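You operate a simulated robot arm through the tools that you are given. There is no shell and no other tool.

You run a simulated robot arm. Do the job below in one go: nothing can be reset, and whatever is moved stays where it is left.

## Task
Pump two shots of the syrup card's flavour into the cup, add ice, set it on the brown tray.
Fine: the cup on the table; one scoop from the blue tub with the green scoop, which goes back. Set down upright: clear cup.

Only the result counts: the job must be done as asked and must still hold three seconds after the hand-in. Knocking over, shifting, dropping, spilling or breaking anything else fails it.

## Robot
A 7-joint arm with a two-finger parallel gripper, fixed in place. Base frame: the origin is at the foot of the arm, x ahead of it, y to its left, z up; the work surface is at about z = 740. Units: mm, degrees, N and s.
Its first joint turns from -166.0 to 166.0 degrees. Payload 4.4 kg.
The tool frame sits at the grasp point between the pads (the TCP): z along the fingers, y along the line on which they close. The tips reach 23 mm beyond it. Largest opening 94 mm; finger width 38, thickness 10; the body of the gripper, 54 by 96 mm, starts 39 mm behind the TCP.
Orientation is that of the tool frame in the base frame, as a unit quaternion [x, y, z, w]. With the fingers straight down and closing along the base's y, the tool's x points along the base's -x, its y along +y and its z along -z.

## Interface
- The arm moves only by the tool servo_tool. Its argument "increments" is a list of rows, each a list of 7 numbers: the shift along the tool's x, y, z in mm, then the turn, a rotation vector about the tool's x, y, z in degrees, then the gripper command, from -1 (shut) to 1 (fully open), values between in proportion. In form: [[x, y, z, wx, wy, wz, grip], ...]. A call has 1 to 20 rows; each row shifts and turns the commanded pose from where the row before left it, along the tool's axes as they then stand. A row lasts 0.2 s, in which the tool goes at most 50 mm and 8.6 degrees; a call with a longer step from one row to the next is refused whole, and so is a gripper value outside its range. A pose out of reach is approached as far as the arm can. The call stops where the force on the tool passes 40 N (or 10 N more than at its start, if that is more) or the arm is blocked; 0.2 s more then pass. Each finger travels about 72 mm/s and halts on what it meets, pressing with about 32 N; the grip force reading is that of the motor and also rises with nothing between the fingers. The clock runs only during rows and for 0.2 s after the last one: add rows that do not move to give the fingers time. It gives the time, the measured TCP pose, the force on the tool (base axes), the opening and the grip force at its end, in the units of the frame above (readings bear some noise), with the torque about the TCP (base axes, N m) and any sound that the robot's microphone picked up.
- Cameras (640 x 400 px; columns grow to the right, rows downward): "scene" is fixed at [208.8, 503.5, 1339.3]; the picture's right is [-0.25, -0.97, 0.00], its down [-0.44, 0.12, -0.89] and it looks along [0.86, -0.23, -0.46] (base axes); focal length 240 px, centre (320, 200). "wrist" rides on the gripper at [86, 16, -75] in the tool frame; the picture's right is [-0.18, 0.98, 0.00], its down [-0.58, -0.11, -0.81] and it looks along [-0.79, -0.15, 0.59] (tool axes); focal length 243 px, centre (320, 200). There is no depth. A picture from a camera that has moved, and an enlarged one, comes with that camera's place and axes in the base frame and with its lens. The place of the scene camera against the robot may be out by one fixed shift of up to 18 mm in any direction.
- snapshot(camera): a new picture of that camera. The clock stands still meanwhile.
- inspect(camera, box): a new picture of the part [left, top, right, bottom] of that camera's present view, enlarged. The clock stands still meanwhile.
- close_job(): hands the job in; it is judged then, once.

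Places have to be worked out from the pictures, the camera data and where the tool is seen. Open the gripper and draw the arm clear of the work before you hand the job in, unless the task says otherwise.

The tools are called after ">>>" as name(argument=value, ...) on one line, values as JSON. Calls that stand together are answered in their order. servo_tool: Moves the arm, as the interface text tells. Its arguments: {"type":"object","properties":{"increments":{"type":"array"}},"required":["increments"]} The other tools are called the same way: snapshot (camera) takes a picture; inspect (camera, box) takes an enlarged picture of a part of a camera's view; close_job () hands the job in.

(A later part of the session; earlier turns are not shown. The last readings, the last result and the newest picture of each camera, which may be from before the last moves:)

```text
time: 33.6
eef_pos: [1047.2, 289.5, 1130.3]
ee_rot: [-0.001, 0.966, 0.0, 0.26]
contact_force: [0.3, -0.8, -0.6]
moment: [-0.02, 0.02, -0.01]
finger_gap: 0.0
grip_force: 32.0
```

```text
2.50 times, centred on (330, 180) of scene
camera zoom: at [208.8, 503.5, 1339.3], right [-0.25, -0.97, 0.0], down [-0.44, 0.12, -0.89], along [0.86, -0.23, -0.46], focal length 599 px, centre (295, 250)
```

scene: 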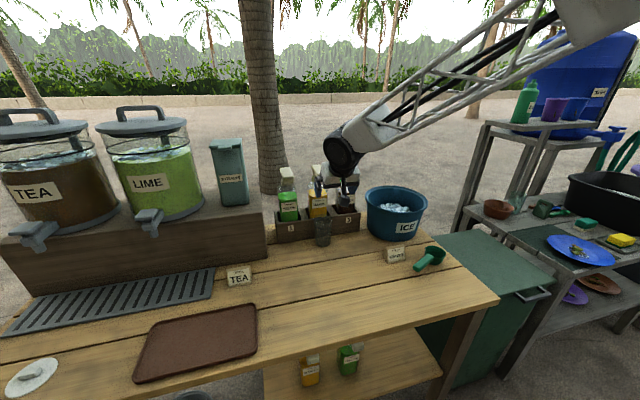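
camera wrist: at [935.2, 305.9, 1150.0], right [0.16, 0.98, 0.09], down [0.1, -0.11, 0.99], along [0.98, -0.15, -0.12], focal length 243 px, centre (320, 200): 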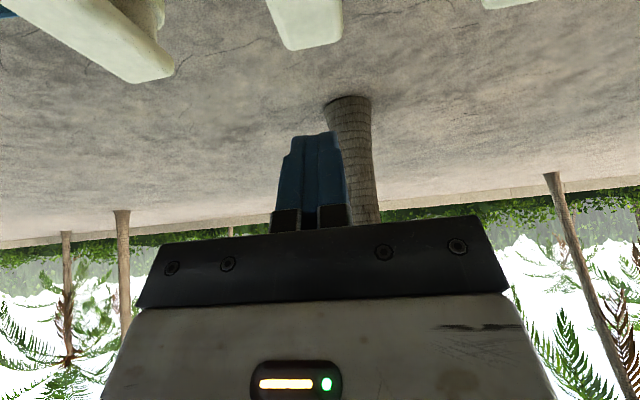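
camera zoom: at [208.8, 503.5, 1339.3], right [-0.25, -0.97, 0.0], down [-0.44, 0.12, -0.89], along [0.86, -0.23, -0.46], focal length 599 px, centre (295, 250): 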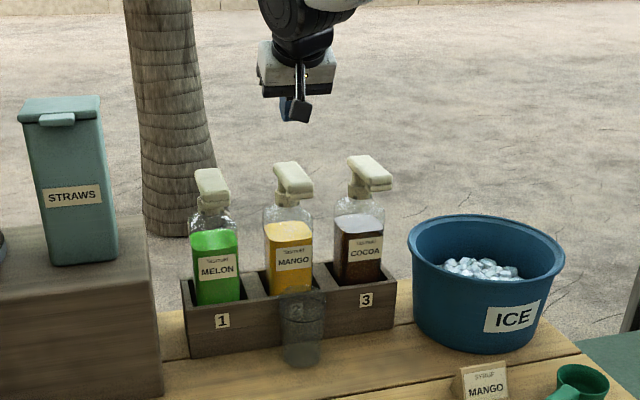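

The arm reaches the spot. With the top at z≈1041 the head spans x≈966–1069, so pressing near x≈1043 is right over the stem. I descend to just above it.

>>> servo_tool(increments=[[8.33, 0, 14.4, 0, 0, 0, -1], [8.33, 0, 14.4, 0, 0, 0, -1], [7.5, 0, 13, 0, 0, 0, -1], [0, 0, 0, 0, 0, 0, -1], [0, 0, 0, 0, 0, 0, -1]])

>>> inspect(camera="scene", box=[280, 120, 370, 250])

>>> snapshot(camera="wrist")

```text
time: 34.8
eef_pos: [1048.0, 290.6, 1082.1]
ee_rot: [0.0, 0.966, -0.001, 0.259]
contact_force: [0.2, -0.4, 0.1]
moment: [-0.04, 0.01, -0.02]
finger_gap: 0.0
grip_force: 31.9
```

```text
3.08 times, centred on (325, 185) of scene
camera zoom: at [208.8, 503.5, 1339.3], right [-0.25, -0.97, 0.0], down [-0.44, 0.12, -0.89], along [0.86, -0.23, -0.46], focal length 738 px, centre (305, 246)
```

zoom: 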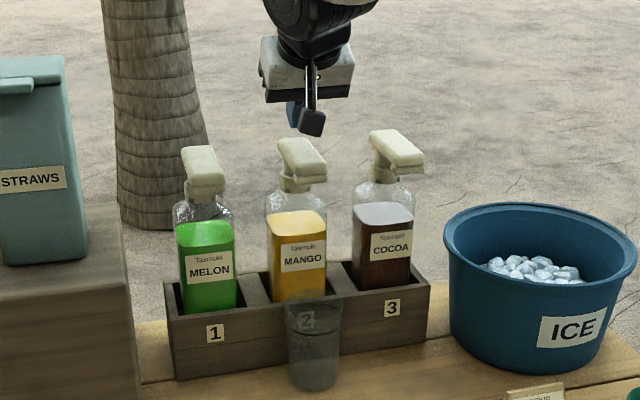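

```text
taken
camera wrist: at [935.4, 305.6, 1101.3], right [0.16, 0.98, 0.09], down [0.1, -0.11, 0.99], along [0.98, -0.15, -0.12], focal length 243 px, centre (320, 200)
```

wrist: 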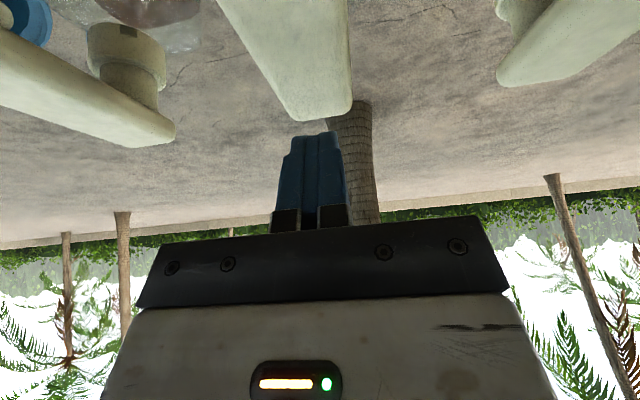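

The fingertips are about 11 mm above the mango head, 20 mm in from its rear end. I press down slowly and listen.

>>> servo_tool(increments=[[1.5, 0, 2.6, 0, 0, 0, -1], [1.5, 0, 2.6, 0, 0, 0, -1], [1.5, 0, 2.6, 0, 0, 0, -1], [1.25, 0, 2.17, 0, 0, 0, -1], [1.25, 0, 2.17, 0, 0, 0, -1], [1.25, 0, 2.17, 0, 0, 0, -1]])

```text
time: 36.2
eef_pos: [1048.2, 290.0, 1064.8]
ee_rot: [0.0, 0.966, 0.001, 0.259]
contact_force: [-0.4, 1.2, 0.0]
moment: [0.01, 0.0, 0.0]
finger_gap: 0.3
grip_force: 32.3
```

There's no contact yet at tip z≈1035, so I continue down in small steps.

>>> servo_tool(increments=[[1, 0, 1.73, 0, 0, 0, -1], [1, 0, 1.73, 0, 0, 0, -1], [1, 0, 1.73, 0, 0, 0, -1], [1, 0, 1.73, 0, 0, 0, -1], [0, 0, 0, 0, 0, 0, -1]])

>>> snapshot(camera="wrist")

>>> inspect(camera="scene", box=[280, 120, 370, 250])

```text
time: 37.4
eef_pos: [1047.5, 290.4, 1057.9]
ee_rot: [0.0, 0.966, 0.0, 0.259]
contact_force: [0.0, -2.2, 3.0]
moment: [-0.03, 0.02, 0.01]
finger_gap: 0.2
grip_force: 31.7
```

```text
taken
camera wrist: at [934.9, 306.1, 1077.4], right [0.16, 0.98, 0.09], down [0.1, -0.11, 0.99], along [0.98, -0.15, -0.12], focal length 243 px, centre (320, 200)
```

wrist: 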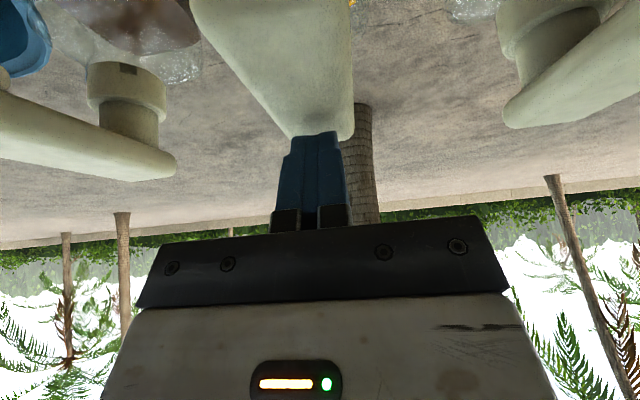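

```text
3.08 times, centred on (325, 185) of scene
camera zoom: at [208.8, 503.5, 1339.3], right [-0.25, -0.97, 0.0], down [-0.44, 0.12, -0.89], along [0.86, -0.23, -0.46], focal length 738 px, centre (305, 246)
```

zoom: 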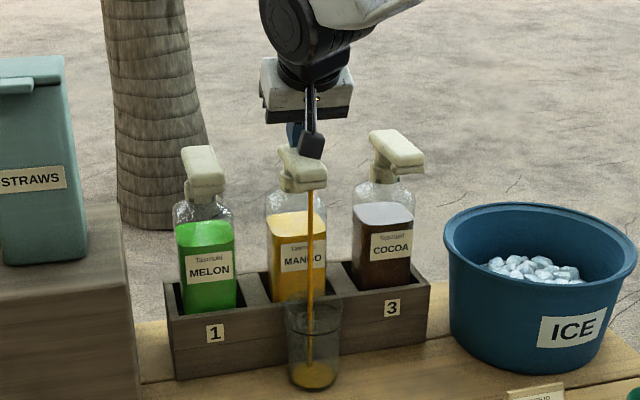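

The pump is already giving: a mango stream falls into the cup with only 3 N of force. I go on down to finish the stroke and watch force and sound.

>>> servo_tool(increments=[[1.25, 0, 2.17, 0, 0, 0, -1], [1.25, 0, 2.17, 0, 0, 0, -1], [1.25, 0, 2.17, 0, 0, 0, -1], [1.25, 0, 2.17, 0, 0, 0, -1]])

>>> inspect(camera="scene", box=[280, 120, 370, 250])

```text
time: 38.4
eef_pos: [1047.3, 290.1, 1048.9]
ee_rot: [-0.001, 0.966, 0.0, 0.26]
contact_force: [-0.9, 1.7, 7.3]
moment: [0.05, 0.07, 0.0]
finger_gap: 0.0
grip_force: 31.8
```

```text
3.08 times, centred on (325, 185) of scene
camera zoom: at [208.8, 503.5, 1339.3], right [-0.25, -0.97, 0.0], down [-0.44, 0.12, -0.89], along [0.86, -0.23, -0.46], focal length 738 px, centre (305, 246)
```

zoom: 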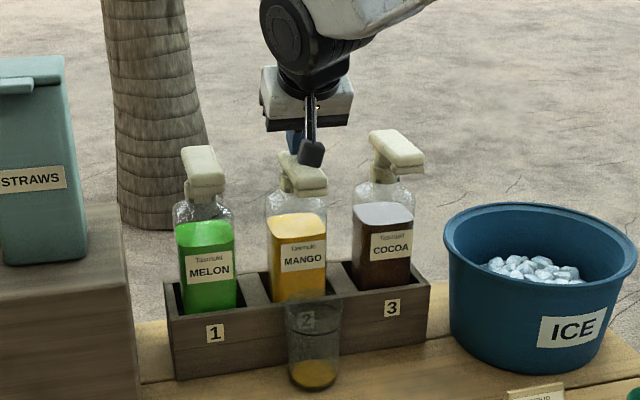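

The stream has stopped and a mango layer sits in the cup, so that was one shot. I rise clear to let the head come fully back up, then look at the level.

>>> servo_tool(increments=[[-2.5, 0, -4.33, 0, 0, 0, -1], [-2.5, 0, -4.33, 0, 0, 0, -1], [-2.5, 0, -4.33, 0, 0, 0, -1], [-2.5, 0, -4.33, 0, 0, 0, -1], [-2.5, 0, -4.33, 0, 0, 0, -1], [-2.5, 0, -4.33, 0, 0, 0, -1], [0, 0, 0, 0, 0, 0, -1], [0, 0, 0, 0, 0, 0, -1], [0, 0, 0, 0, 0, 0, -1]])

>>> inspect(camera="scene", box=[280, 120, 370, 250])

>>> inspect(camera="scene", box=[295, 205, 350, 255])

```text
time: 40.4
eef_pos: [1046.6, 289.9, 1077.2]
ee_rot: [-0.001, 0.966, 0.0, 0.259]
contact_force: [-0.4, 0.3, 0.6]
moment: [-0.01, -0.03, 0.01]
finger_gap: 0.0
grip_force: 32.6
```

```text
3.08 times, centred on (325, 185) of scene
camera zoom: at [208.8, 503.5, 1339.3], right [-0.25, -0.97, 0.0], down [-0.44, 0.12, -0.89], along [0.86, -0.23, -0.46], focal length 738 px, centre (305, 246)
```

zoom: 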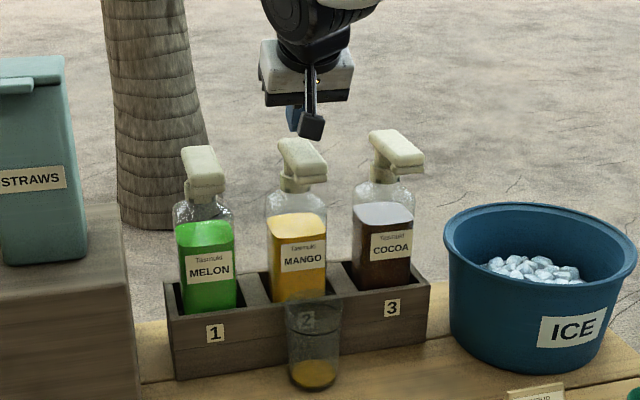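

```text
8.00 times, centred on (322, 230) of scene
camera zoom: at [208.8, 503.5, 1339.3], right [-0.25, -0.97, 0.0], down [-0.44, 0.12, -0.89], along [0.86, -0.23, -0.46], focal length 1917 px, centre (300, -40)
```

zoom: 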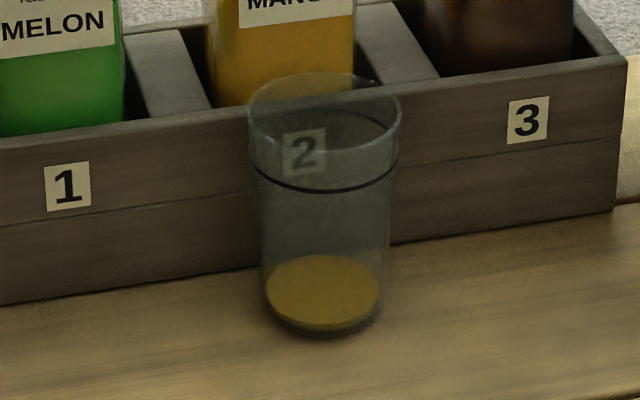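

The head is fully back and one shot is in the cup. I make the second press the same way, with a pause partway to watch the stream.

>>> servo_tool(increments=[[2.5, 0, 4.33, 0, 0, 0, -1], [2.5, 0, 4.33, 0, 0, 0, -1], [1.25, 0, 2.17, 0, 0, 0, -1], [1.25, 0, 2.17, 0, 0, 0, -1], [1.25, 0, 2.17, 0, 0, 0, -1], [1.25, 0, 2.17, 0, 0, 0, -1]])

>>> inspect(camera="scene", box=[280, 120, 370, 250])

```text
time: 41.8
eef_pos: [1048.4, 289.5, 1058.2]
ee_rot: [0.0, 0.966, 0.0, 0.259]
contact_force: [-0.8, -0.5, 3.1]
moment: [0.02, 0.1, 0.02]
finger_gap: 0.0
grip_force: 32.1
```

```text
3.08 times, centred on (325, 185) of scene
camera zoom: at [208.8, 503.5, 1339.3], right [-0.25, -0.97, 0.0], down [-0.44, 0.12, -0.89], along [0.86, -0.23, -0.46], focal length 738 px, centre (305, 246)
```

zoom: 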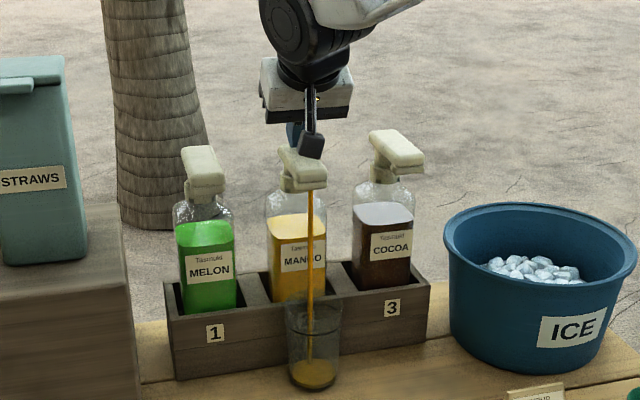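

The second stream is flowing into the cup. I complete the stroke to the same depth as before.

>>> servo_tool(increments=[[1.25, 0, 2.17, 0, 0, 0, -1], [1.25, 0, 2.17, 0, 0, 0, -1], [1.25, 0, 2.17, 0, 0, 0, -1], [1.25, 0, 2.17, 0, 0, 0, -1]])

>>> inspect(camera="scene", box=[280, 120, 370, 250])

>>> inspect(camera="scene", box=[295, 205, 350, 255])

```text
time: 42.8
eef_pos: [1047.9, 289.9, 1049.1]
ee_rot: [0.0, 0.966, 0.0, 0.26]
contact_force: [2.7, -1.3, 7.3]
moment: [0.0, -0.02, 0.01]
finger_gap: 0.1
grip_force: 31.3
```

```text
3.08 times, centred on (325, 185) of scene
camera zoom: at [208.8, 503.5, 1339.3], right [-0.25, -0.97, 0.0], down [-0.44, 0.12, -0.89], along [0.86, -0.23, -0.46], focal length 738 px, centre (305, 246)
```

zoom: 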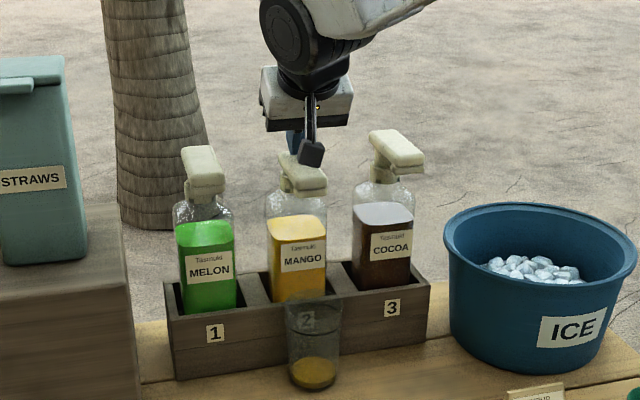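

```text
8.00 times, centred on (322, 230) of scene
camera zoom: at [208.8, 503.5, 1339.3], right [-0.25, -0.97, 0.0], down [-0.44, 0.12, -0.89], along [0.86, -0.23, -0.46], focal length 1917 px, centre (300, -40)
```

zoom: 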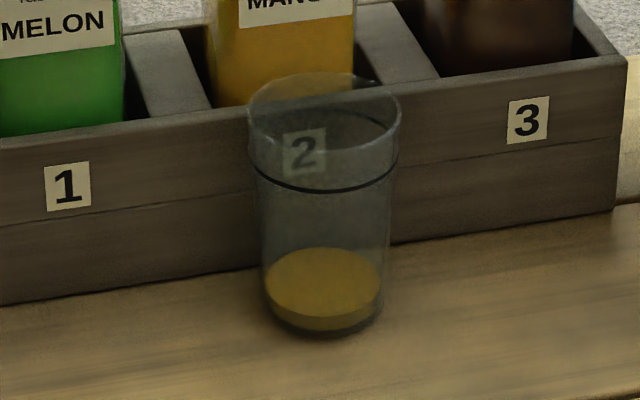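

The level rose by the same step again, so two equal shots are in. I release the pump, rise well clear, and retreat.

>>> servo_tool(increments=[[-2.5, 0, -4.33, 0, 0, 0, -1], [-5, 0, -8.66, 0, 0, 0, -1], [-10, 0, -17.32, 0, 0, 0, -1], [-10, 0, -17.32, 0, 0, 0, -1], [-12.5, 0, -21.65, 0, 0, 0, -1], [26, 0, -15, 0, 0, 0, -1], [26, 0, -15, 0, 0, 0, -1], [26, 0, -15, 0, 0, 0, -1], [26, 0, -15, 0, 0, 0, 0], [26, 0, -15, 0, 0, 0, 1], [26, 0, -15, 0, 0, 0, 1], [26, 0, -15, 0, 0, 0, 1], [0, 0, 0, 0, 0, 0, 1]])

>>> snapshot(camera="wrist")

>>> snapshot(camera="scene")

```text
time: 45.6
eef_pos: [837.3, 290.7, 1126.8]
ee_rot: [0.0, 0.966, 0.0, 0.259]
contact_force: [-0.4, -0.8, 0.1]
moment: [0.0, 0.03, 0.01]
finger_gap: 93.9
grip_force: 0.1
```

```text
taken
camera wrist: at [725.5, 306.3, 1146.8], right [0.16, 0.98, 0.09], down [0.1, -0.11, 0.99], along [0.98, -0.15, -0.12], focal length 243 px, centre (320, 200)
```

wrist: 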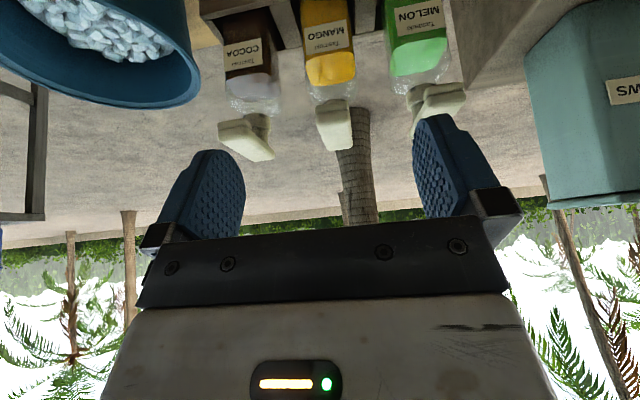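

```text
taken
```

scene: 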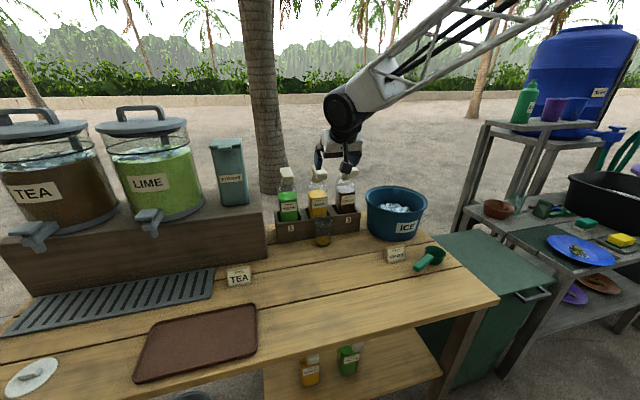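

Everything is steady. I go back down the same line to the cup with the fingers open and stop in the grasp position.

>>> servo_tool(increments=[[14, 0, 24.2, 0, 0, 0, 1], [14, 0, 24.2, 0, 0, 0, 1], [14, 0, 24.2, 0, 0, 0, 1], [0, 0, 30, 0, 0, 0, 1], [0, 0, 40, 0, 0, 0, 1], [0, 0, 40, 0, 0, 0, 1], [0, 0, 35, 0, 0, 0, 1], [0, 0, 35, 0, 0, 0, 1], [0, 0, 30, 0, 0, 0, 1], [0, 0, 20, 0, 0, 0, 1], [0, 0, 10, 0, 0, 0, 1], [0, 0, 0, 0, 0, 0, 1], [0, 0, 0, 0, 0, 0, 1]])

>>> inspect(camera="wrist", box=[200, 0, 440, 240])

```text
time: 48.4
eef_pos: [958.8, 290.3, 835.1]
ee_rot: [0.0, 0.966, 0.0, 0.259]
contact_force: [-0.1, -0.5, 0.5]
moment: [0.01, 0.0, 0.01]
finger_gap: 94.0
grip_force: 0.1
```

```text
1.67 times, centred on (320, 120) of wrist
camera zoom: at [845.7, 305.8, 855.4], right [0.16, 0.98, 0.09], down [0.1, -0.11, 0.99], along [0.98, -0.15, -0.12], focal length 404 px, centre (320, 333)
```

zoom: 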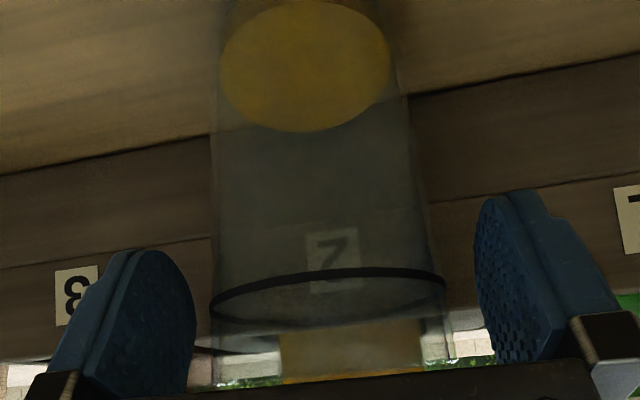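

The cup is centred with the mango syrup visible inside. I close firmly and lift slowly by 8 mm.

>>> servo_tool(increments=[[0, 0, 0, 0, 0, 0, 0.65], [0, 0, 0, 0, 0, 0, 0.5], [0, 0, 0, 0, 0, 0, -0.3], [0, 0, 0, 0, 0, 0, -1], [0, 0, 0, 0, 0, 0, -1], [-0.5, 0, -0.87, 0, 0, 0, -1], [-0.5, 0, -0.87, 0, 0, 0, -1], [-0.5, 0, -0.87, 0, 0, 0, -1], [-0.5, 0, -0.87, 0, 0, 0, -1], [-0.5, 0, -0.87, 0, 0, 0, -1], [-0.5, 0, -0.87, 0, 0, 0, -1], [-0.5, 0, -0.87, 0, 0, 0, -1], [-0.5, 0, -0.87, 0, 0, 0, -1], [0, 0, 0, 0, 0, 0, -1]])

>>> inspect(camera="wrist", box=[200, 0, 440, 240])

```text
time: 51.4
eef_pos: [957.9, 290.1, 843.4]
ee_rot: [0.0, 0.966, 0.0, 0.259]
contact_force: [0.9, -0.7, -0.8]
moment: [0.01, 0.0, 0.0]
finger_gap: 72.8
grip_force: 32.1
```

```text
1.67 times, centred on (320, 120) of wrist
camera zoom: at [845.3, 306.0, 863.5], right [0.16, 0.98, 0.09], down [0.1, -0.11, 0.99], along [0.98, -0.15, -0.12], focal length 404 px, centre (320, 333)
```

zoom: 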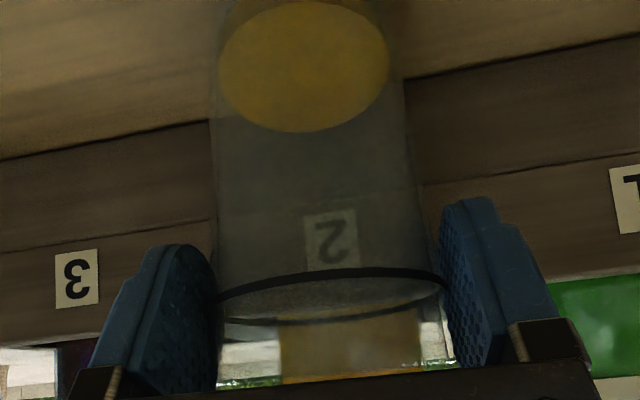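

The lift is clean with no slip. I carry the cup straight back by about 230 mm to an open spot, with gentle speed-up and slow-down.

>>> servo_tool(increments=[[3.46, 0, -2, 0, 0, 0, -1], [6.93, 0, -4, 0, 0, 0, -1], [10.4, 0, -6, 0, 0, 0, -1], [13, 0, -7.5, 0, 0, 0, -1], [13, 0, -7.5, 0, 0, 0, -1], [13, 0, -7.5, 0, 0, 0, -1], [13, 0, -7.5, 0, 0, 0, -1], [13, 0, -7.5, 0, 0, 0, -1], [13, 0, -7.5, 0, 0, 0, -1], [13, 0, -7.5, 0, 0, 0, -1], [13, 0, -7.5, 0, 0, 0, -1], [13, 0, -7.5, 0, 0, 0, -1], [13, 0, -7.5, 0, 0, 0, -1], [13, 0, -7.5, 0, 0, 0, -1], [13, 0, -7.5, 0, 0, 0, -1], [10.4, 0, -6, 0, 0, 0, -1], [6.93, 0, -4, 0, 0, 0, -1], [3.46, 0, -2, 0, 0, 0, -1], [0, 0, 0, 0, 0, 0, -1]])

>>> inspect(camera="wrist", box=[200, 0, 440, 240])

>>> snapshot(camera="scene")

```text
time: 55.4
eef_pos: [730.0, 289.5, 844.3]
ee_rot: [0.0, 0.966, 0.0, 0.259]
contact_force: [0.3, -0.1, -0.4]
moment: [-0.02, 0.03, 0.01]
finger_gap: 72.6
grip_force: 32.5
```

```text
1.67 times, centred on (320, 120) of wrist
camera zoom: at [617.3, 305.9, 863.5], right [0.16, 0.98, 0.09], down [0.1, -0.11, 0.99], along [0.98, -0.15, -0.12], focal length 404 px, centre (320, 333)
```

zoom: 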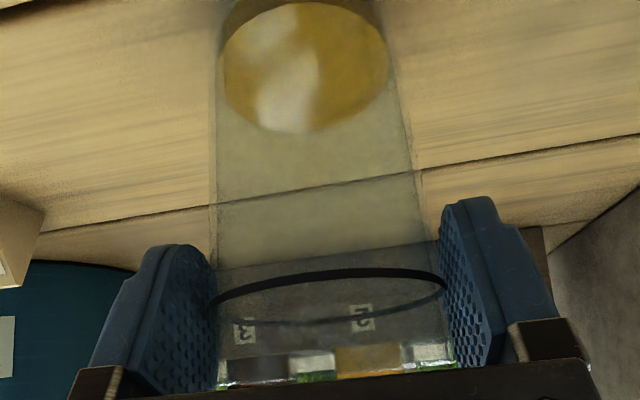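

```text
taken
```

scene: 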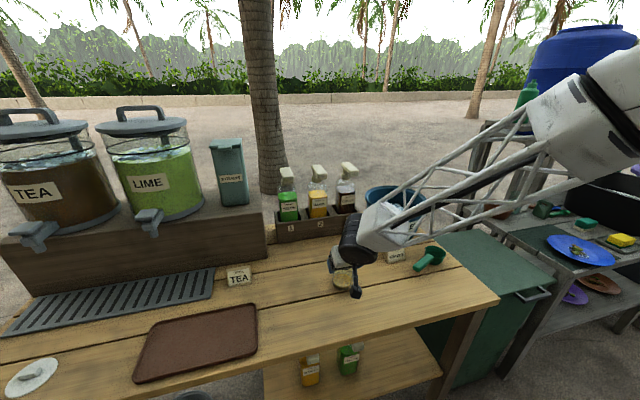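

The cup was carried without slip. I lower gently onto the table here, at about (741, 290).

>>> servo_tool(increments=[[0.5, 0, 0.87, 0, 0, 0, -1], [0.5, 0, 0.87, 0, 0, 0, -1], [0.5, 0, 0.87, 0, 0, 0, -1], [0.5, 0, 0.87, 0, 0, 0, -1], [0.5, 0, 0.87, 0, 0, 0, -1], [0.5, 0, 0.87, 0, 0, 0, -1], [0.5, 0, 0.87, 0, 0, 0, -1], [0, 0, 0, 0, 0, 0, -1]])

```text
time: 57.2
eef_pos: [731.3, 290.5, 836.3]
ee_rot: [0.0, 0.966, 0.0, 0.259]
contact_force: [0.6, 0.1, -0.2]
moment: [-0.03, 0.0, -0.01]
finger_gap: 72.5
grip_force: 31.9
```

>>> servo_tool(increments=[[0.3, 0, 0.52, 0, 0, 0, -1], [0.3, 0, 0.52, 0, 0, 0, -1], [0.3, 0, 0.52, 0, 0, 0, -1], [0, 0, 0, 0, 0, 0, -1]])

```text
time: 58.2
eef_pos: [729.6, 290.5, 836.9]
ee_rot: [0.0, 0.966, 0.001, 0.26]
contact_force: [0.1, -0.4, 6.2]
moment: [0.17, -0.11, -0.01]
finger_gap: 72.4
grip_force: 31.6
```

It has touched the table at 6 N. I open the fingers and back straight out along the tool axis.

>>> servo_tool(increments=[[-0.15, 0, -0.3, 0, 0, 0, -1], [0, 0, 0, 0, 0, 0, 0.56], [0, 0, 0, 0, 0, 0, 0.65], [0, 0, 0, 0, 0, 0, 0.8], [0, 0, 0, 0, 0, 0, 1], [0, 0, 0, 0, 0, 0, 1], [0, 0, -10, 0, 0, 0, 1], [0, 0, -20, 0, 0, 0, 1], [0, 0, -30, 0, 0, 0, 1], [0, 0, -35, 0, 0, 0, 1], [0, 0, -35, 0, 0, 0, 1], [0, 0, -35, 0, 0, 0, 1], [0, 0, 0, 0, 0, 0, 1]])

>>> snapshot(camera="wrist")

>>> snapshot(camera="scene")

```text
time: 61.0
eef_pos: [648.0, 290.1, 978.3]
ee_rot: [0.0, 0.966, -0.001, 0.259]
contact_force: [0.2, -0.7, 0.3]
moment: [-0.01, 0.01, 0.01]
finger_gap: 94.1
grip_force: 0.1
```

```text
taken
camera wrist: at [535.2, 305.6, 998.3], right [0.16, 0.98, 0.09], down [0.1, -0.11, 0.99], along [0.98, -0.15, -0.12], focal length 243 px, centre (320, 200)
```

wrist: 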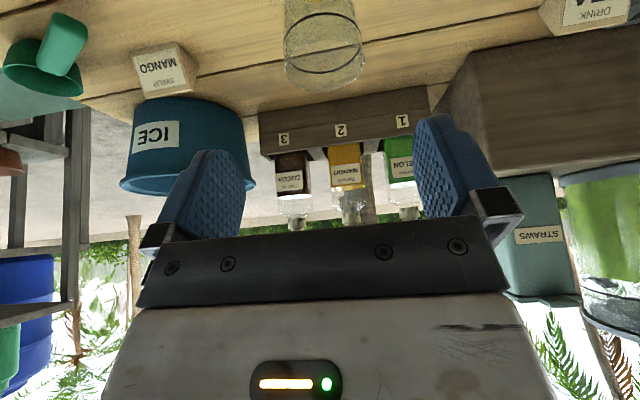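

```text
taken
```

scene: 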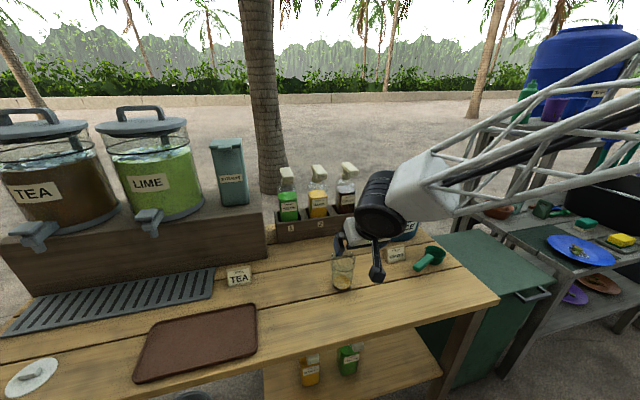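

The cup stands by itself with the two shots inside. I bring the hand upright and move over to look at the scoop from above.

>>> servo_tool(increments=[[0, 0, -20, 0, 7.5, 0, 1], [0, 0, -20, 0, 7.5, 0, 1], [0, 0, -20, 0, 7.5, 0, 1], [0, 0, -20, 0, 7.5, 0, 1], [0, -35, -3, 0, 0, 0, 1], [0, -35, -3, 0, 0, 0, 1], [0, -35, -3, 0, 0, 0, 1], [0, -35, -3, 0, 0, 0, 1], [0, -35, -3, 0, 0, 0, 1], [0, -35, -3, 0, 0, 0, 1], [0, -35, -3, 0, 0, 0, 1], [0, -35, -3, 0, 0, 0, 1], [0, -36, -3, 0, 0, 0, 1], [0, 0, 0, 0, 0, 0, 1], [0, 0, 0, 0, 0, 0, 1]])

>>> snapshot(camera="wrist")

>>> inspect(camera="scene", box=[380, 220, 470, 290])

```text
time: 64.2
eef_pos: [622.4, -26.3, 1079.5]
ee_rot: [0.0, 1.0, 0.0, 0.001]
contact_force: [0.3, -0.5, -0.9]
moment: [0.0, 0.0, -0.03]
finger_gap: 93.7
grip_force: 0.0
```

```text
taken
camera wrist: at [535.0, -10.6, 1152.4], right [0.18, 0.98, 0.0], down [0.58, -0.11, 0.81], along [0.79, -0.15, -0.59], focal length 243 px, centre (320, 200)
```

wrist: 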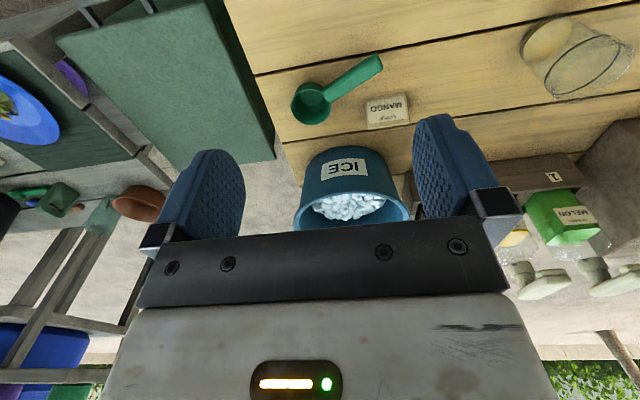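

```text
5.71 times, centred on (425, 255) of scene
camera zoom: at [208.8, 503.5, 1339.3], right [-0.25, -0.97, 0.0], down [-0.44, 0.12, -0.89], along [0.86, -0.23, -0.46], focal length 1370 px, centre (-280, -114)
```

zoom: 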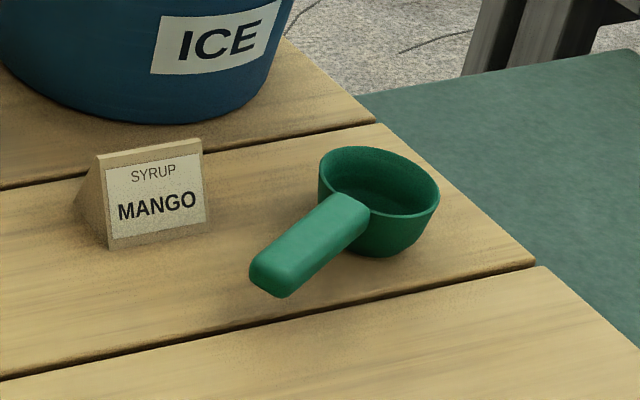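

>>> inspect(camera="wrist", box=[270, 40, 430, 140])

>>> inspect(camera="wrist", box=[270, 130, 430, 240])

>>> inspect(camera="wrist", box=[480, 0, 640, 120])

```text
4.00 times, centred on (350, 90) of wrist
camera zoom: at [535.0, -10.6, 1152.4], right [0.18, 0.98, 0.0], down [0.58, -0.11, 0.81], along [0.79, -0.15, -0.59], focal length 970 px, centre (200, 640)
```

zoom: 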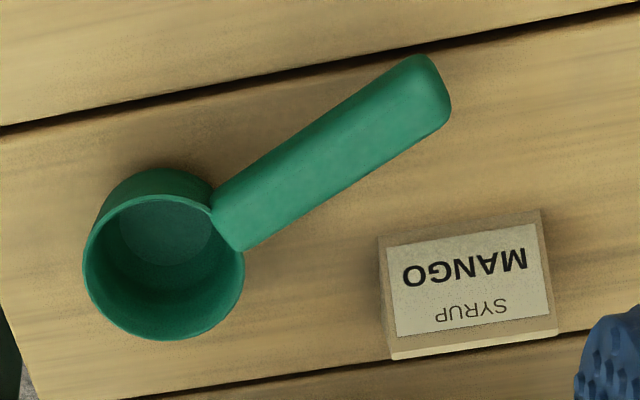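

```text
3.64 times, centred on (350, 185) of wrist
camera zoom: at [535.0, -10.6, 1152.4], right [0.18, 0.98, 0.0], down [0.58, -0.11, 0.81], along [0.79, -0.15, -0.59], focal length 882 px, centre (211, 254)
```

zoom: 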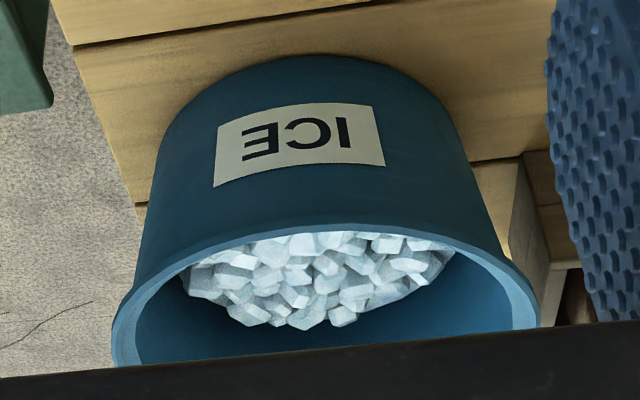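

```text
3.33 times, centred on (560, 60) of wrist
camera zoom: at [535.0, -10.6, 1152.4], right [0.18, 0.98, 0.0], down [0.58, -0.11, 0.81], along [0.79, -0.15, -0.59], focal length 809 px, centre (-480, 667)
```

zoom: 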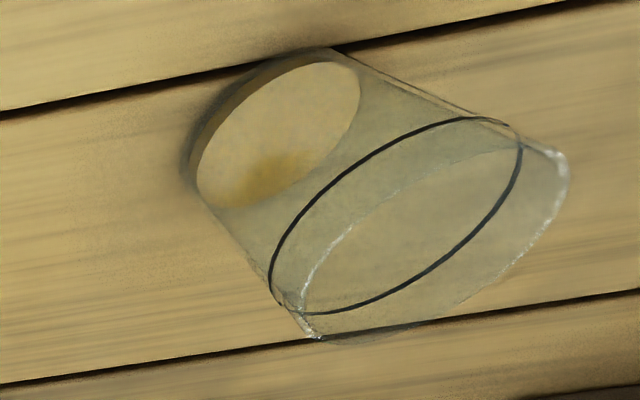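

The scoop's bowl rim is centred at (769, −70, 779) with radius 35. Its handle runs towards (714, 41), about 20 mm wide. I move above the handle's outer part, turn the hand to straddle it, and part-open to 50 mm so the fingers stay clear of the card.

>>> servo_tool(increments=[[-17.93, 6.22, 26.6, 0, 0, 0, 1], [-17.93, 6.22, 26.6, 0, 0, 0, 1], [-17.93, 6.22, 26.6, 0, 0, 0, 0.8], [-17.93, 6.22, 26.6, 0, 0, 0, 0.5], [-17.93, 6.22, 26.6, 0, 0, 0, 0.3], [-17.95, 6.2, 26.5, 0, 0, 0, 0.06], [0, 0, 0, 0, 0, 8.03, 0.06], [0, 0, 0, 0, 0, 8.03, 0.06], [0, 0, 0, 0, 0, 8.03, 0.06], [0, 0, 0, 0, 0, 8.03, 0.06], [0, 0, 0, 0, 0, 8.03, 0.06], [0, 0, 0, 0, 0, 8.03, 0.06], [0, 0, 0, 0, 0, 8.03, 0.06], [0, 0, 0, 0, 0, 8.03, 0.06], [0, 0, 0, 0, 0, 0, 0.06], [0, 0, 0, 0, 0, 0, 0.06]])

>>> snapshot(camera="wrist")

>>> snapshot(camera="scene")

```text
time: 67.6
eef_pos: [727.2, 11.3, 920.3]
ee_rot: [0.532, 0.847, 0.0, 0.0]
contact_force: [-0.3, -0.3, 0.0]
moment: [-0.02, -0.02, 0.04]
finger_gap: 49.9
grip_force: 0.0
```

```text
taken
camera wrist: at [706.1, 96.0, 993.4], right [0.97, 0.26, 0.0], down [0.15, -0.57, 0.81], along [0.21, -0.78, -0.59], focal length 243 px, centre (320, 200)
```

wrist: 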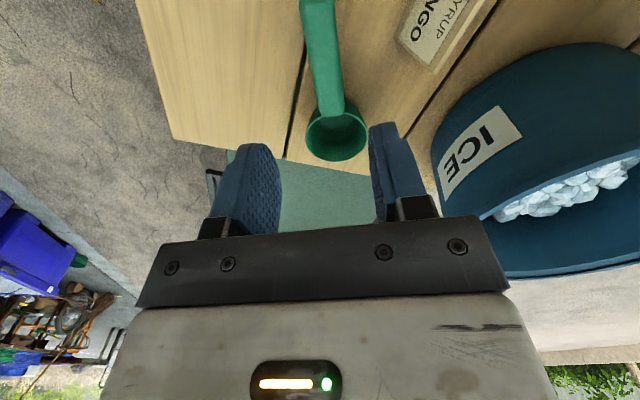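

```text
taken
```

scene: 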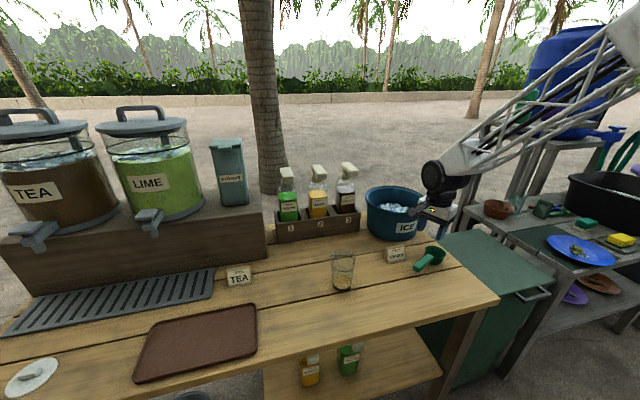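

I'll enlarge to check how the handle lines up with the hand.

>>> inspect(camera="wrist", box=[250, 0, 410, 170])

>>> inspect(camera="scene", box=[380, 180, 470, 290])

```text
2.35 times, centred on (330, 85) of wrist
camera zoom: at [706.1, 96.0, 993.4], right [0.97, 0.26, 0.0], down [0.15, -0.57, 0.81], along [0.21, -0.78, -0.59], focal length 571 px, centre (296, 471)
```

zoom: 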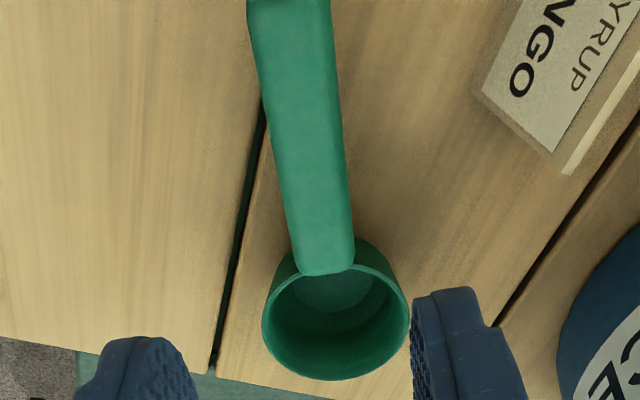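

```text
3.64 times, centred on (425, 235) of scene
camera zoom: at [208.8, 503.5, 1339.3], right [-0.25, -0.97, 0.0], down [-0.44, 0.12, -0.89], along [0.86, -0.23, -0.46], focal length 872 px, centre (-62, 73)
```

zoom: 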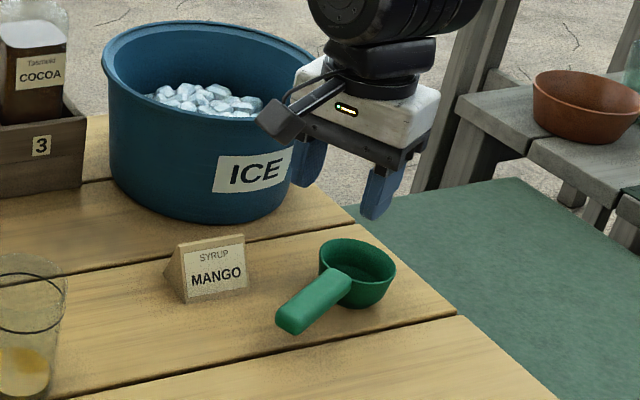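

The hand is within 3 mm of the handle's centre line. I shift 2.8 mm sideways, turn 1.5° more, and descend towards the handle.

>>> servo_tool(increments=[[0, 2.8, 0, 0, 0, 1.5, 0.06], [0, 0, 25, 0, 0, 0, 0.06], [0, 0, 25, 0, 0, 0, 0.06], [0, 0, 25, 0, 0, 0, 0.06], [0, 0, 20, 0, 0, 0, 0.06], [0, 0, 10, 0, 0, 0, 0.06], [0, 0, 0, 0, 0, 0, 0.06], [0, 0, 0, 0, 0, 0, 0.06]])

>>> snapshot(camera="wrist")

>>> inspect(camera="scene", box=[380, 180, 470, 290])

```text
time: 69.4
eef_pos: [731.9, 12.9, 816.3]
ee_rot: [0.543, 0.84, -0.001, -0.001]
contact_force: [-0.3, 0.3, -0.8]
moment: [-0.01, 0.02, -0.01]
finger_gap: 49.7
grip_force: 0.1
```

```text
taken
camera wrist: at [711.1, 97.7, 887.8], right [0.97, 0.24, 0.0], down [0.14, -0.57, 0.81], along [0.19, -0.78, -0.59], focal length 243 px, centre (320, 200)
```

wrist: 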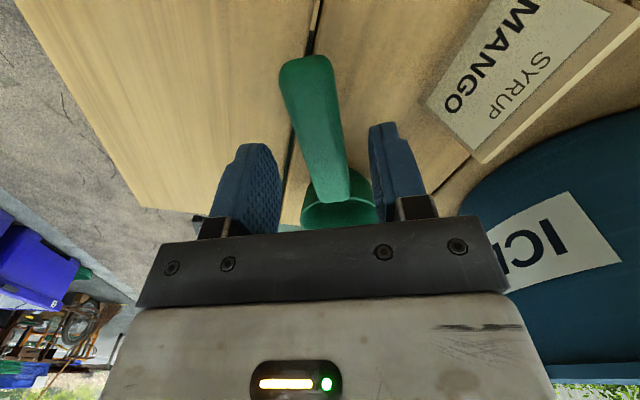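

```text
3.64 times, centred on (425, 235) of scene
camera zoom: at [208.8, 503.5, 1339.3], right [-0.25, -0.97, 0.0], down [-0.44, 0.12, -0.89], along [0.86, -0.23, -0.46], focal length 872 px, centre (-62, 73)
```

zoom: 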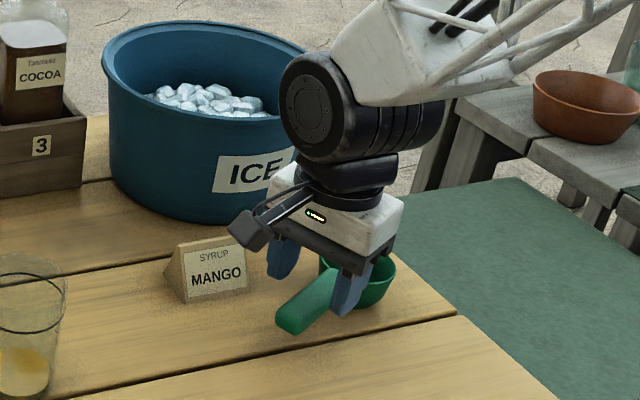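

The handle lies centred between the fingers. I descend the last 43 mm and close on it.

>>> servo_tool(increments=[[0, 0, 15, 0, 0, 0, 0.06], [0, 0, 12, 0, 0, 0, 0.06], [0, 0, 8, 0, 0, 0, 0.06], [0, 0, 5, 0, 0, 0, 0.06], [0, 0, 3, 0, 0, 0, 0.06], [0, 0, 0, 0, 0, 0, 0.06], [0, 0, 0, 0, 0, 0, -0.3], [0, 0, 0, 0, 0, 0, -0.6], [0, 0, 0, 0, 0, 0, -1], [0, 0, 0, 0, 0, 0, -1]])

>>> snapshot(camera="wrist")

>>> inspect(camera="scene", box=[380, 180, 470, 290])

```text
time: 71.6
eef_pos: [731.4, 12.7, 772.6]
ee_rot: [0.542, 0.84, 0.0, 0.0]
contact_force: [-0.6, 0.3, 0.3]
moment: [0.06, 0.01, 0.0]
finger_gap: 25.7
grip_force: 32.3
```

```text
taken
camera wrist: at [710.7, 97.6, 845.4], right [0.97, 0.24, 0.0], down [0.14, -0.57, 0.81], along [0.19, -0.78, -0.59], focal length 243 px, centre (320, 200)
```

wrist: 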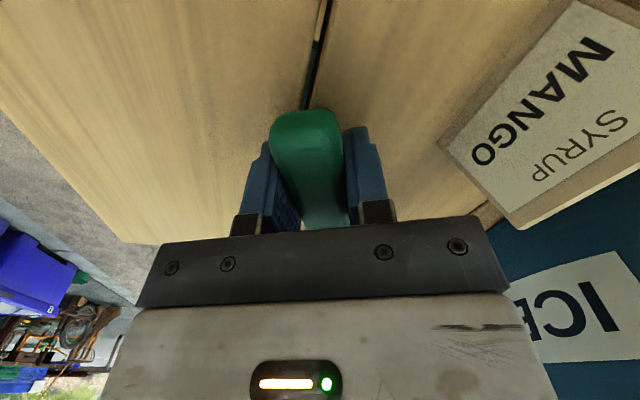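

```text
3.64 times, centred on (425, 235) of scene
camera zoom: at [208.8, 503.5, 1339.3], right [-0.25, -0.97, 0.0], down [-0.44, 0.12, -0.89], along [0.86, -0.23, -0.46], focal length 872 px, centre (-62, 73)
```

zoom: 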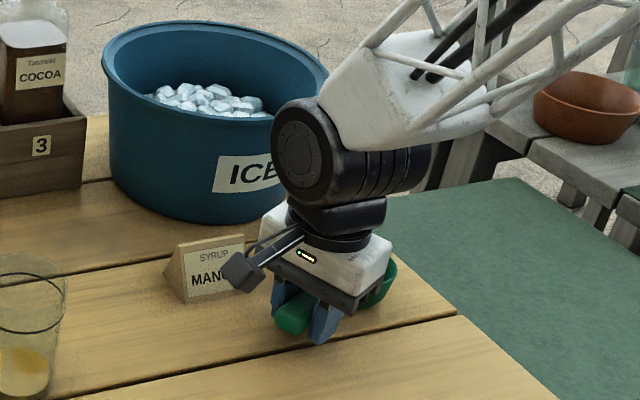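

The handle is gripped, 25.7 mm wide. I note this pose, TCP (731.4, 12.7, 772.6), for the return, then lift slowly at first and rise clear.

>>> servo_tool(increments=[[0, 0, -2, 0, 0, 0, -1], [0, 0, -4, 0, 0, 0, -1], [0, 0, -8, 0, 0, 0, -1], [0, 0, -12, 0, 0, 0, -1], [0, 0, -15, 0, 0, 0, -1], [0, 0, -20, 0, 0, 0, -1], [0, 0, -25, 0, 0, 0, -1], [0, 0, -25, 0, 0, 0, -1], [0, 0, -25, 0, 0, 0, -1], [0, 0, -25, 0, 0, 0, -1], [0, 0, -20, 0, 0, 0, -1], [0, 0, -12, 0, 0, 0, -1], [0, 0, -7, 0, 0, 0, -1], [0, 0, 0, 0, 0, 0, -1]])

>>> snapshot(camera="wrist")

>>> snapshot(camera="scene")

```text
time: 74.6
eef_pos: [732.1, 12.7, 973.2]
ee_rot: [0.542, 0.84, 0.0, 0.0]
contact_force: [-0.7, -0.4, -1.2]
moment: [0.05, 0.02, -0.02]
finger_gap: 25.4
grip_force: 31.7
```

```text
taken
camera wrist: at [711.7, 97.8, 1045.4], right [0.97, 0.24, 0.0], down [0.14, -0.57, 0.81], along [0.19, -0.78, -0.59], focal length 243 px, centre (320, 200)
```

wrist: 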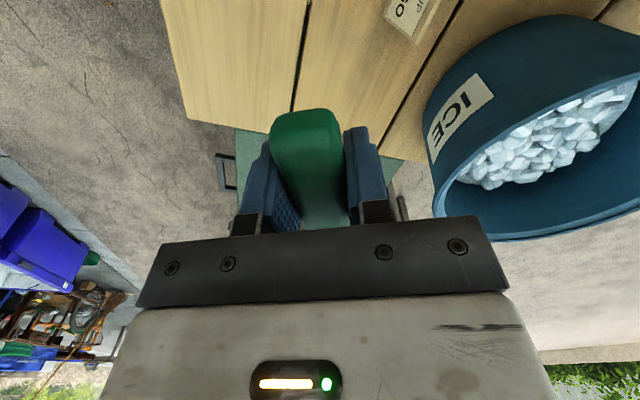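

```text
taken
```

scene: 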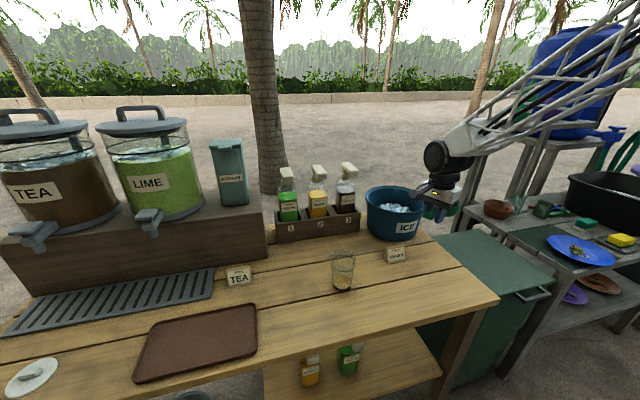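

The scoop is lifted and held level. I turn the hand back so the bowl points forward (+x) towards the tub, and look.

>>> servo_tool(increments=[[0, 0, 0, 0, 0, -8.2, -1], [0, 0, 0, 0, 0, -8.2, -1], [0, 0, 0, 0, 0, -8.2, -1], [0, 0, 0, 0, 0, -8.2, -1], [0, 0, 0, 0, 0, -8.2, -1], [0, 0, 0, 0, 0, -8.2, -1], [0, 0, 0, 0, 0, -8.2, -1], [0, 0, 0, 0, 0, -8.3, -1], [0, 0, 0, 0, 0, 0, -1], [0, 0, 0, 0, 0, 0, -1]])

>>> snapshot(camera="wrist")

>>> inspect(camera="scene", box=[340, 140, 480, 260])

```text
time: 76.8
eef_pos: [732.0, 12.1, 973.8]
ee_rot: [0.0, 1.0, 0.0, 0.0]
contact_force: [-0.1, -1.0, -0.3]
moment: [-0.02, 0.03, -0.02]
finger_gap: 25.7
grip_force: 32.1
```

```text
taken
camera wrist: at [645.0, 28.2, 1045.3], right [0.18, 0.98, 0.0], down [0.58, -0.11, 0.81], along [0.79, -0.15, -0.59], focal length 243 px, centre (320, 200)
```

wrist: 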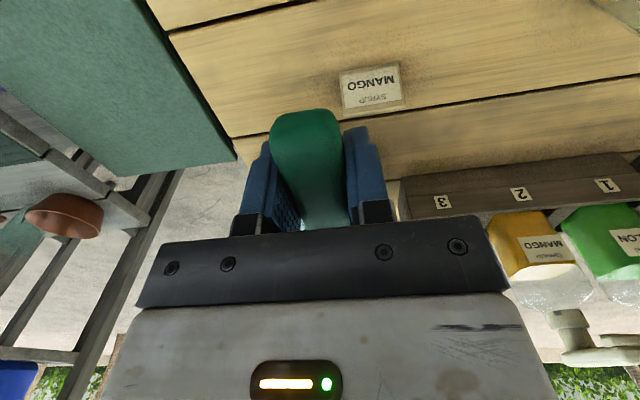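

```text
3.33 times, centred on (410, 200) of scene
camera zoom: at [208.8, 503.5, 1339.3], right [-0.25, -0.97, 0.0], down [-0.44, 0.12, -0.89], along [0.86, -0.23, -0.46], focal length 799 px, centre (20, 200)
```

zoom: 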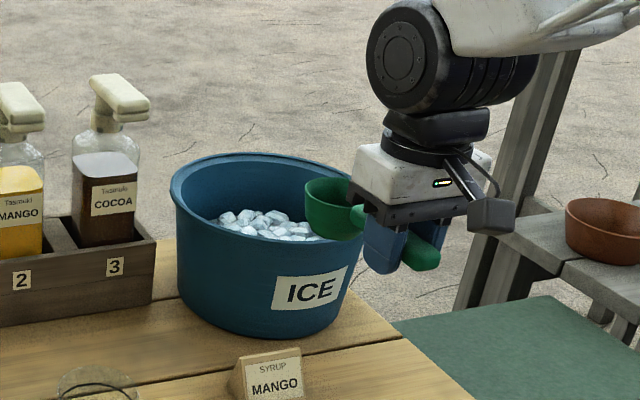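

The scoop hangs level with its bowl bottom at z≈941. I need a clear look into the tub, so I rise and go forward until the tub shows in the open upper part of the wrist picture.

>>> servo_tool(increments=[[-10, -2.75, -25.75, 0, 0, 0, -1], [-15, -2.75, -25.75, 0, 0, 0, -1], [-20, -2.75, -25.75, 0, 0, 0, -1], [-25, -2.75, -25.75, 0, 0, 0, -1], [-25, -2.75, -25.75, 0, 0, 0, -1], [-25, -2.75, -25.75, 0, 0, 0, -1], [-25, -2.75, -25.75, 0, 0, 0, -1], [-23, -2.75, -25.75, 0, 0, 0, -1], [0, 0, 0, 0, 0, 0, -1], [0, 0, 0, 0, 0, 0, -1]])

>>> snapshot(camera="wrist")

>>> inspect(camera="wrist", box=[220, 0, 420, 120])

>>> inspect(camera="scene", box=[350, 160, 450, 250])

```text
time: 79.0
eef_pos: [900.1, -10.0, 1178.9]
ee_rot: [0.0, 1.0, 0.0, 0.001]
contact_force: [-0.3, -0.6, -1.5]
moment: [-0.03, 0.06, 0.0]
finger_gap: 25.6
grip_force: 32.2
```

```text
taken
camera wrist: at [813.4, 6.2, 1251.7], right [0.18, 0.98, 0.0], down [0.58, -0.11, 0.81], along [0.79, -0.15, -0.59], focal length 243 px, centre (320, 200)
```

wrist: 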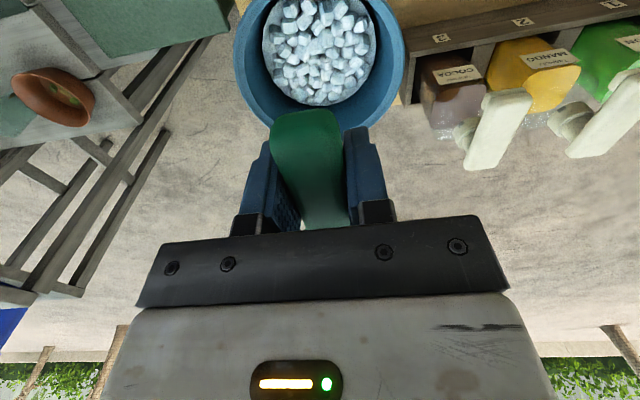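

```text
3.20 times, centred on (320, 60) of wrist
camera zoom: at [813.4, 6.2, 1251.7], right [0.18, 0.98, 0.0], down [0.58, -0.11, 0.81], along [0.79, -0.15, -0.59], focal length 776 px, centre (320, 648)
```

zoom: 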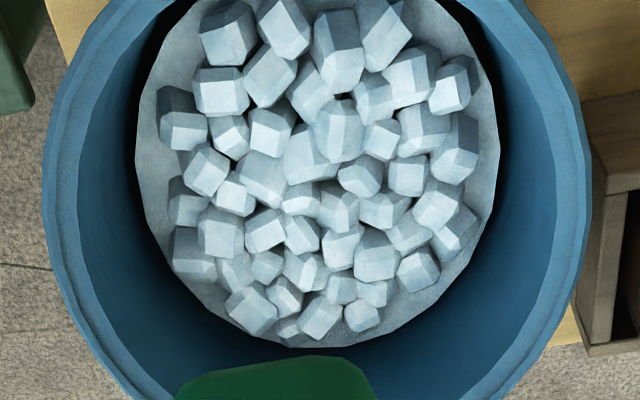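

```text
4.44 times, centred on (400, 205) of scene
camera zoom: at [208.8, 503.5, 1339.3], right [-0.25, -0.97, 0.0], down [-0.44, 0.12, -0.89], along [0.86, -0.23, -0.46], focal length 1065 px, centre (-36, 178)
```

zoom: 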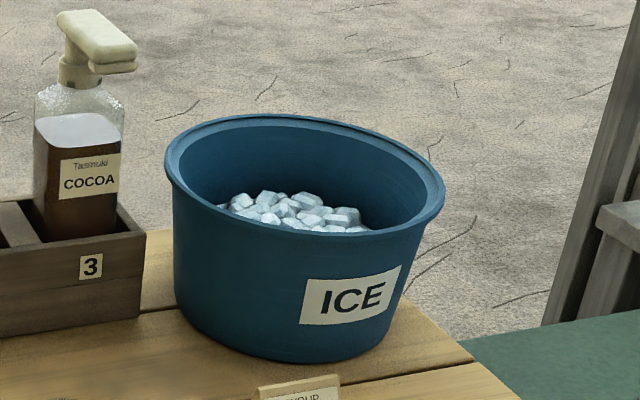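

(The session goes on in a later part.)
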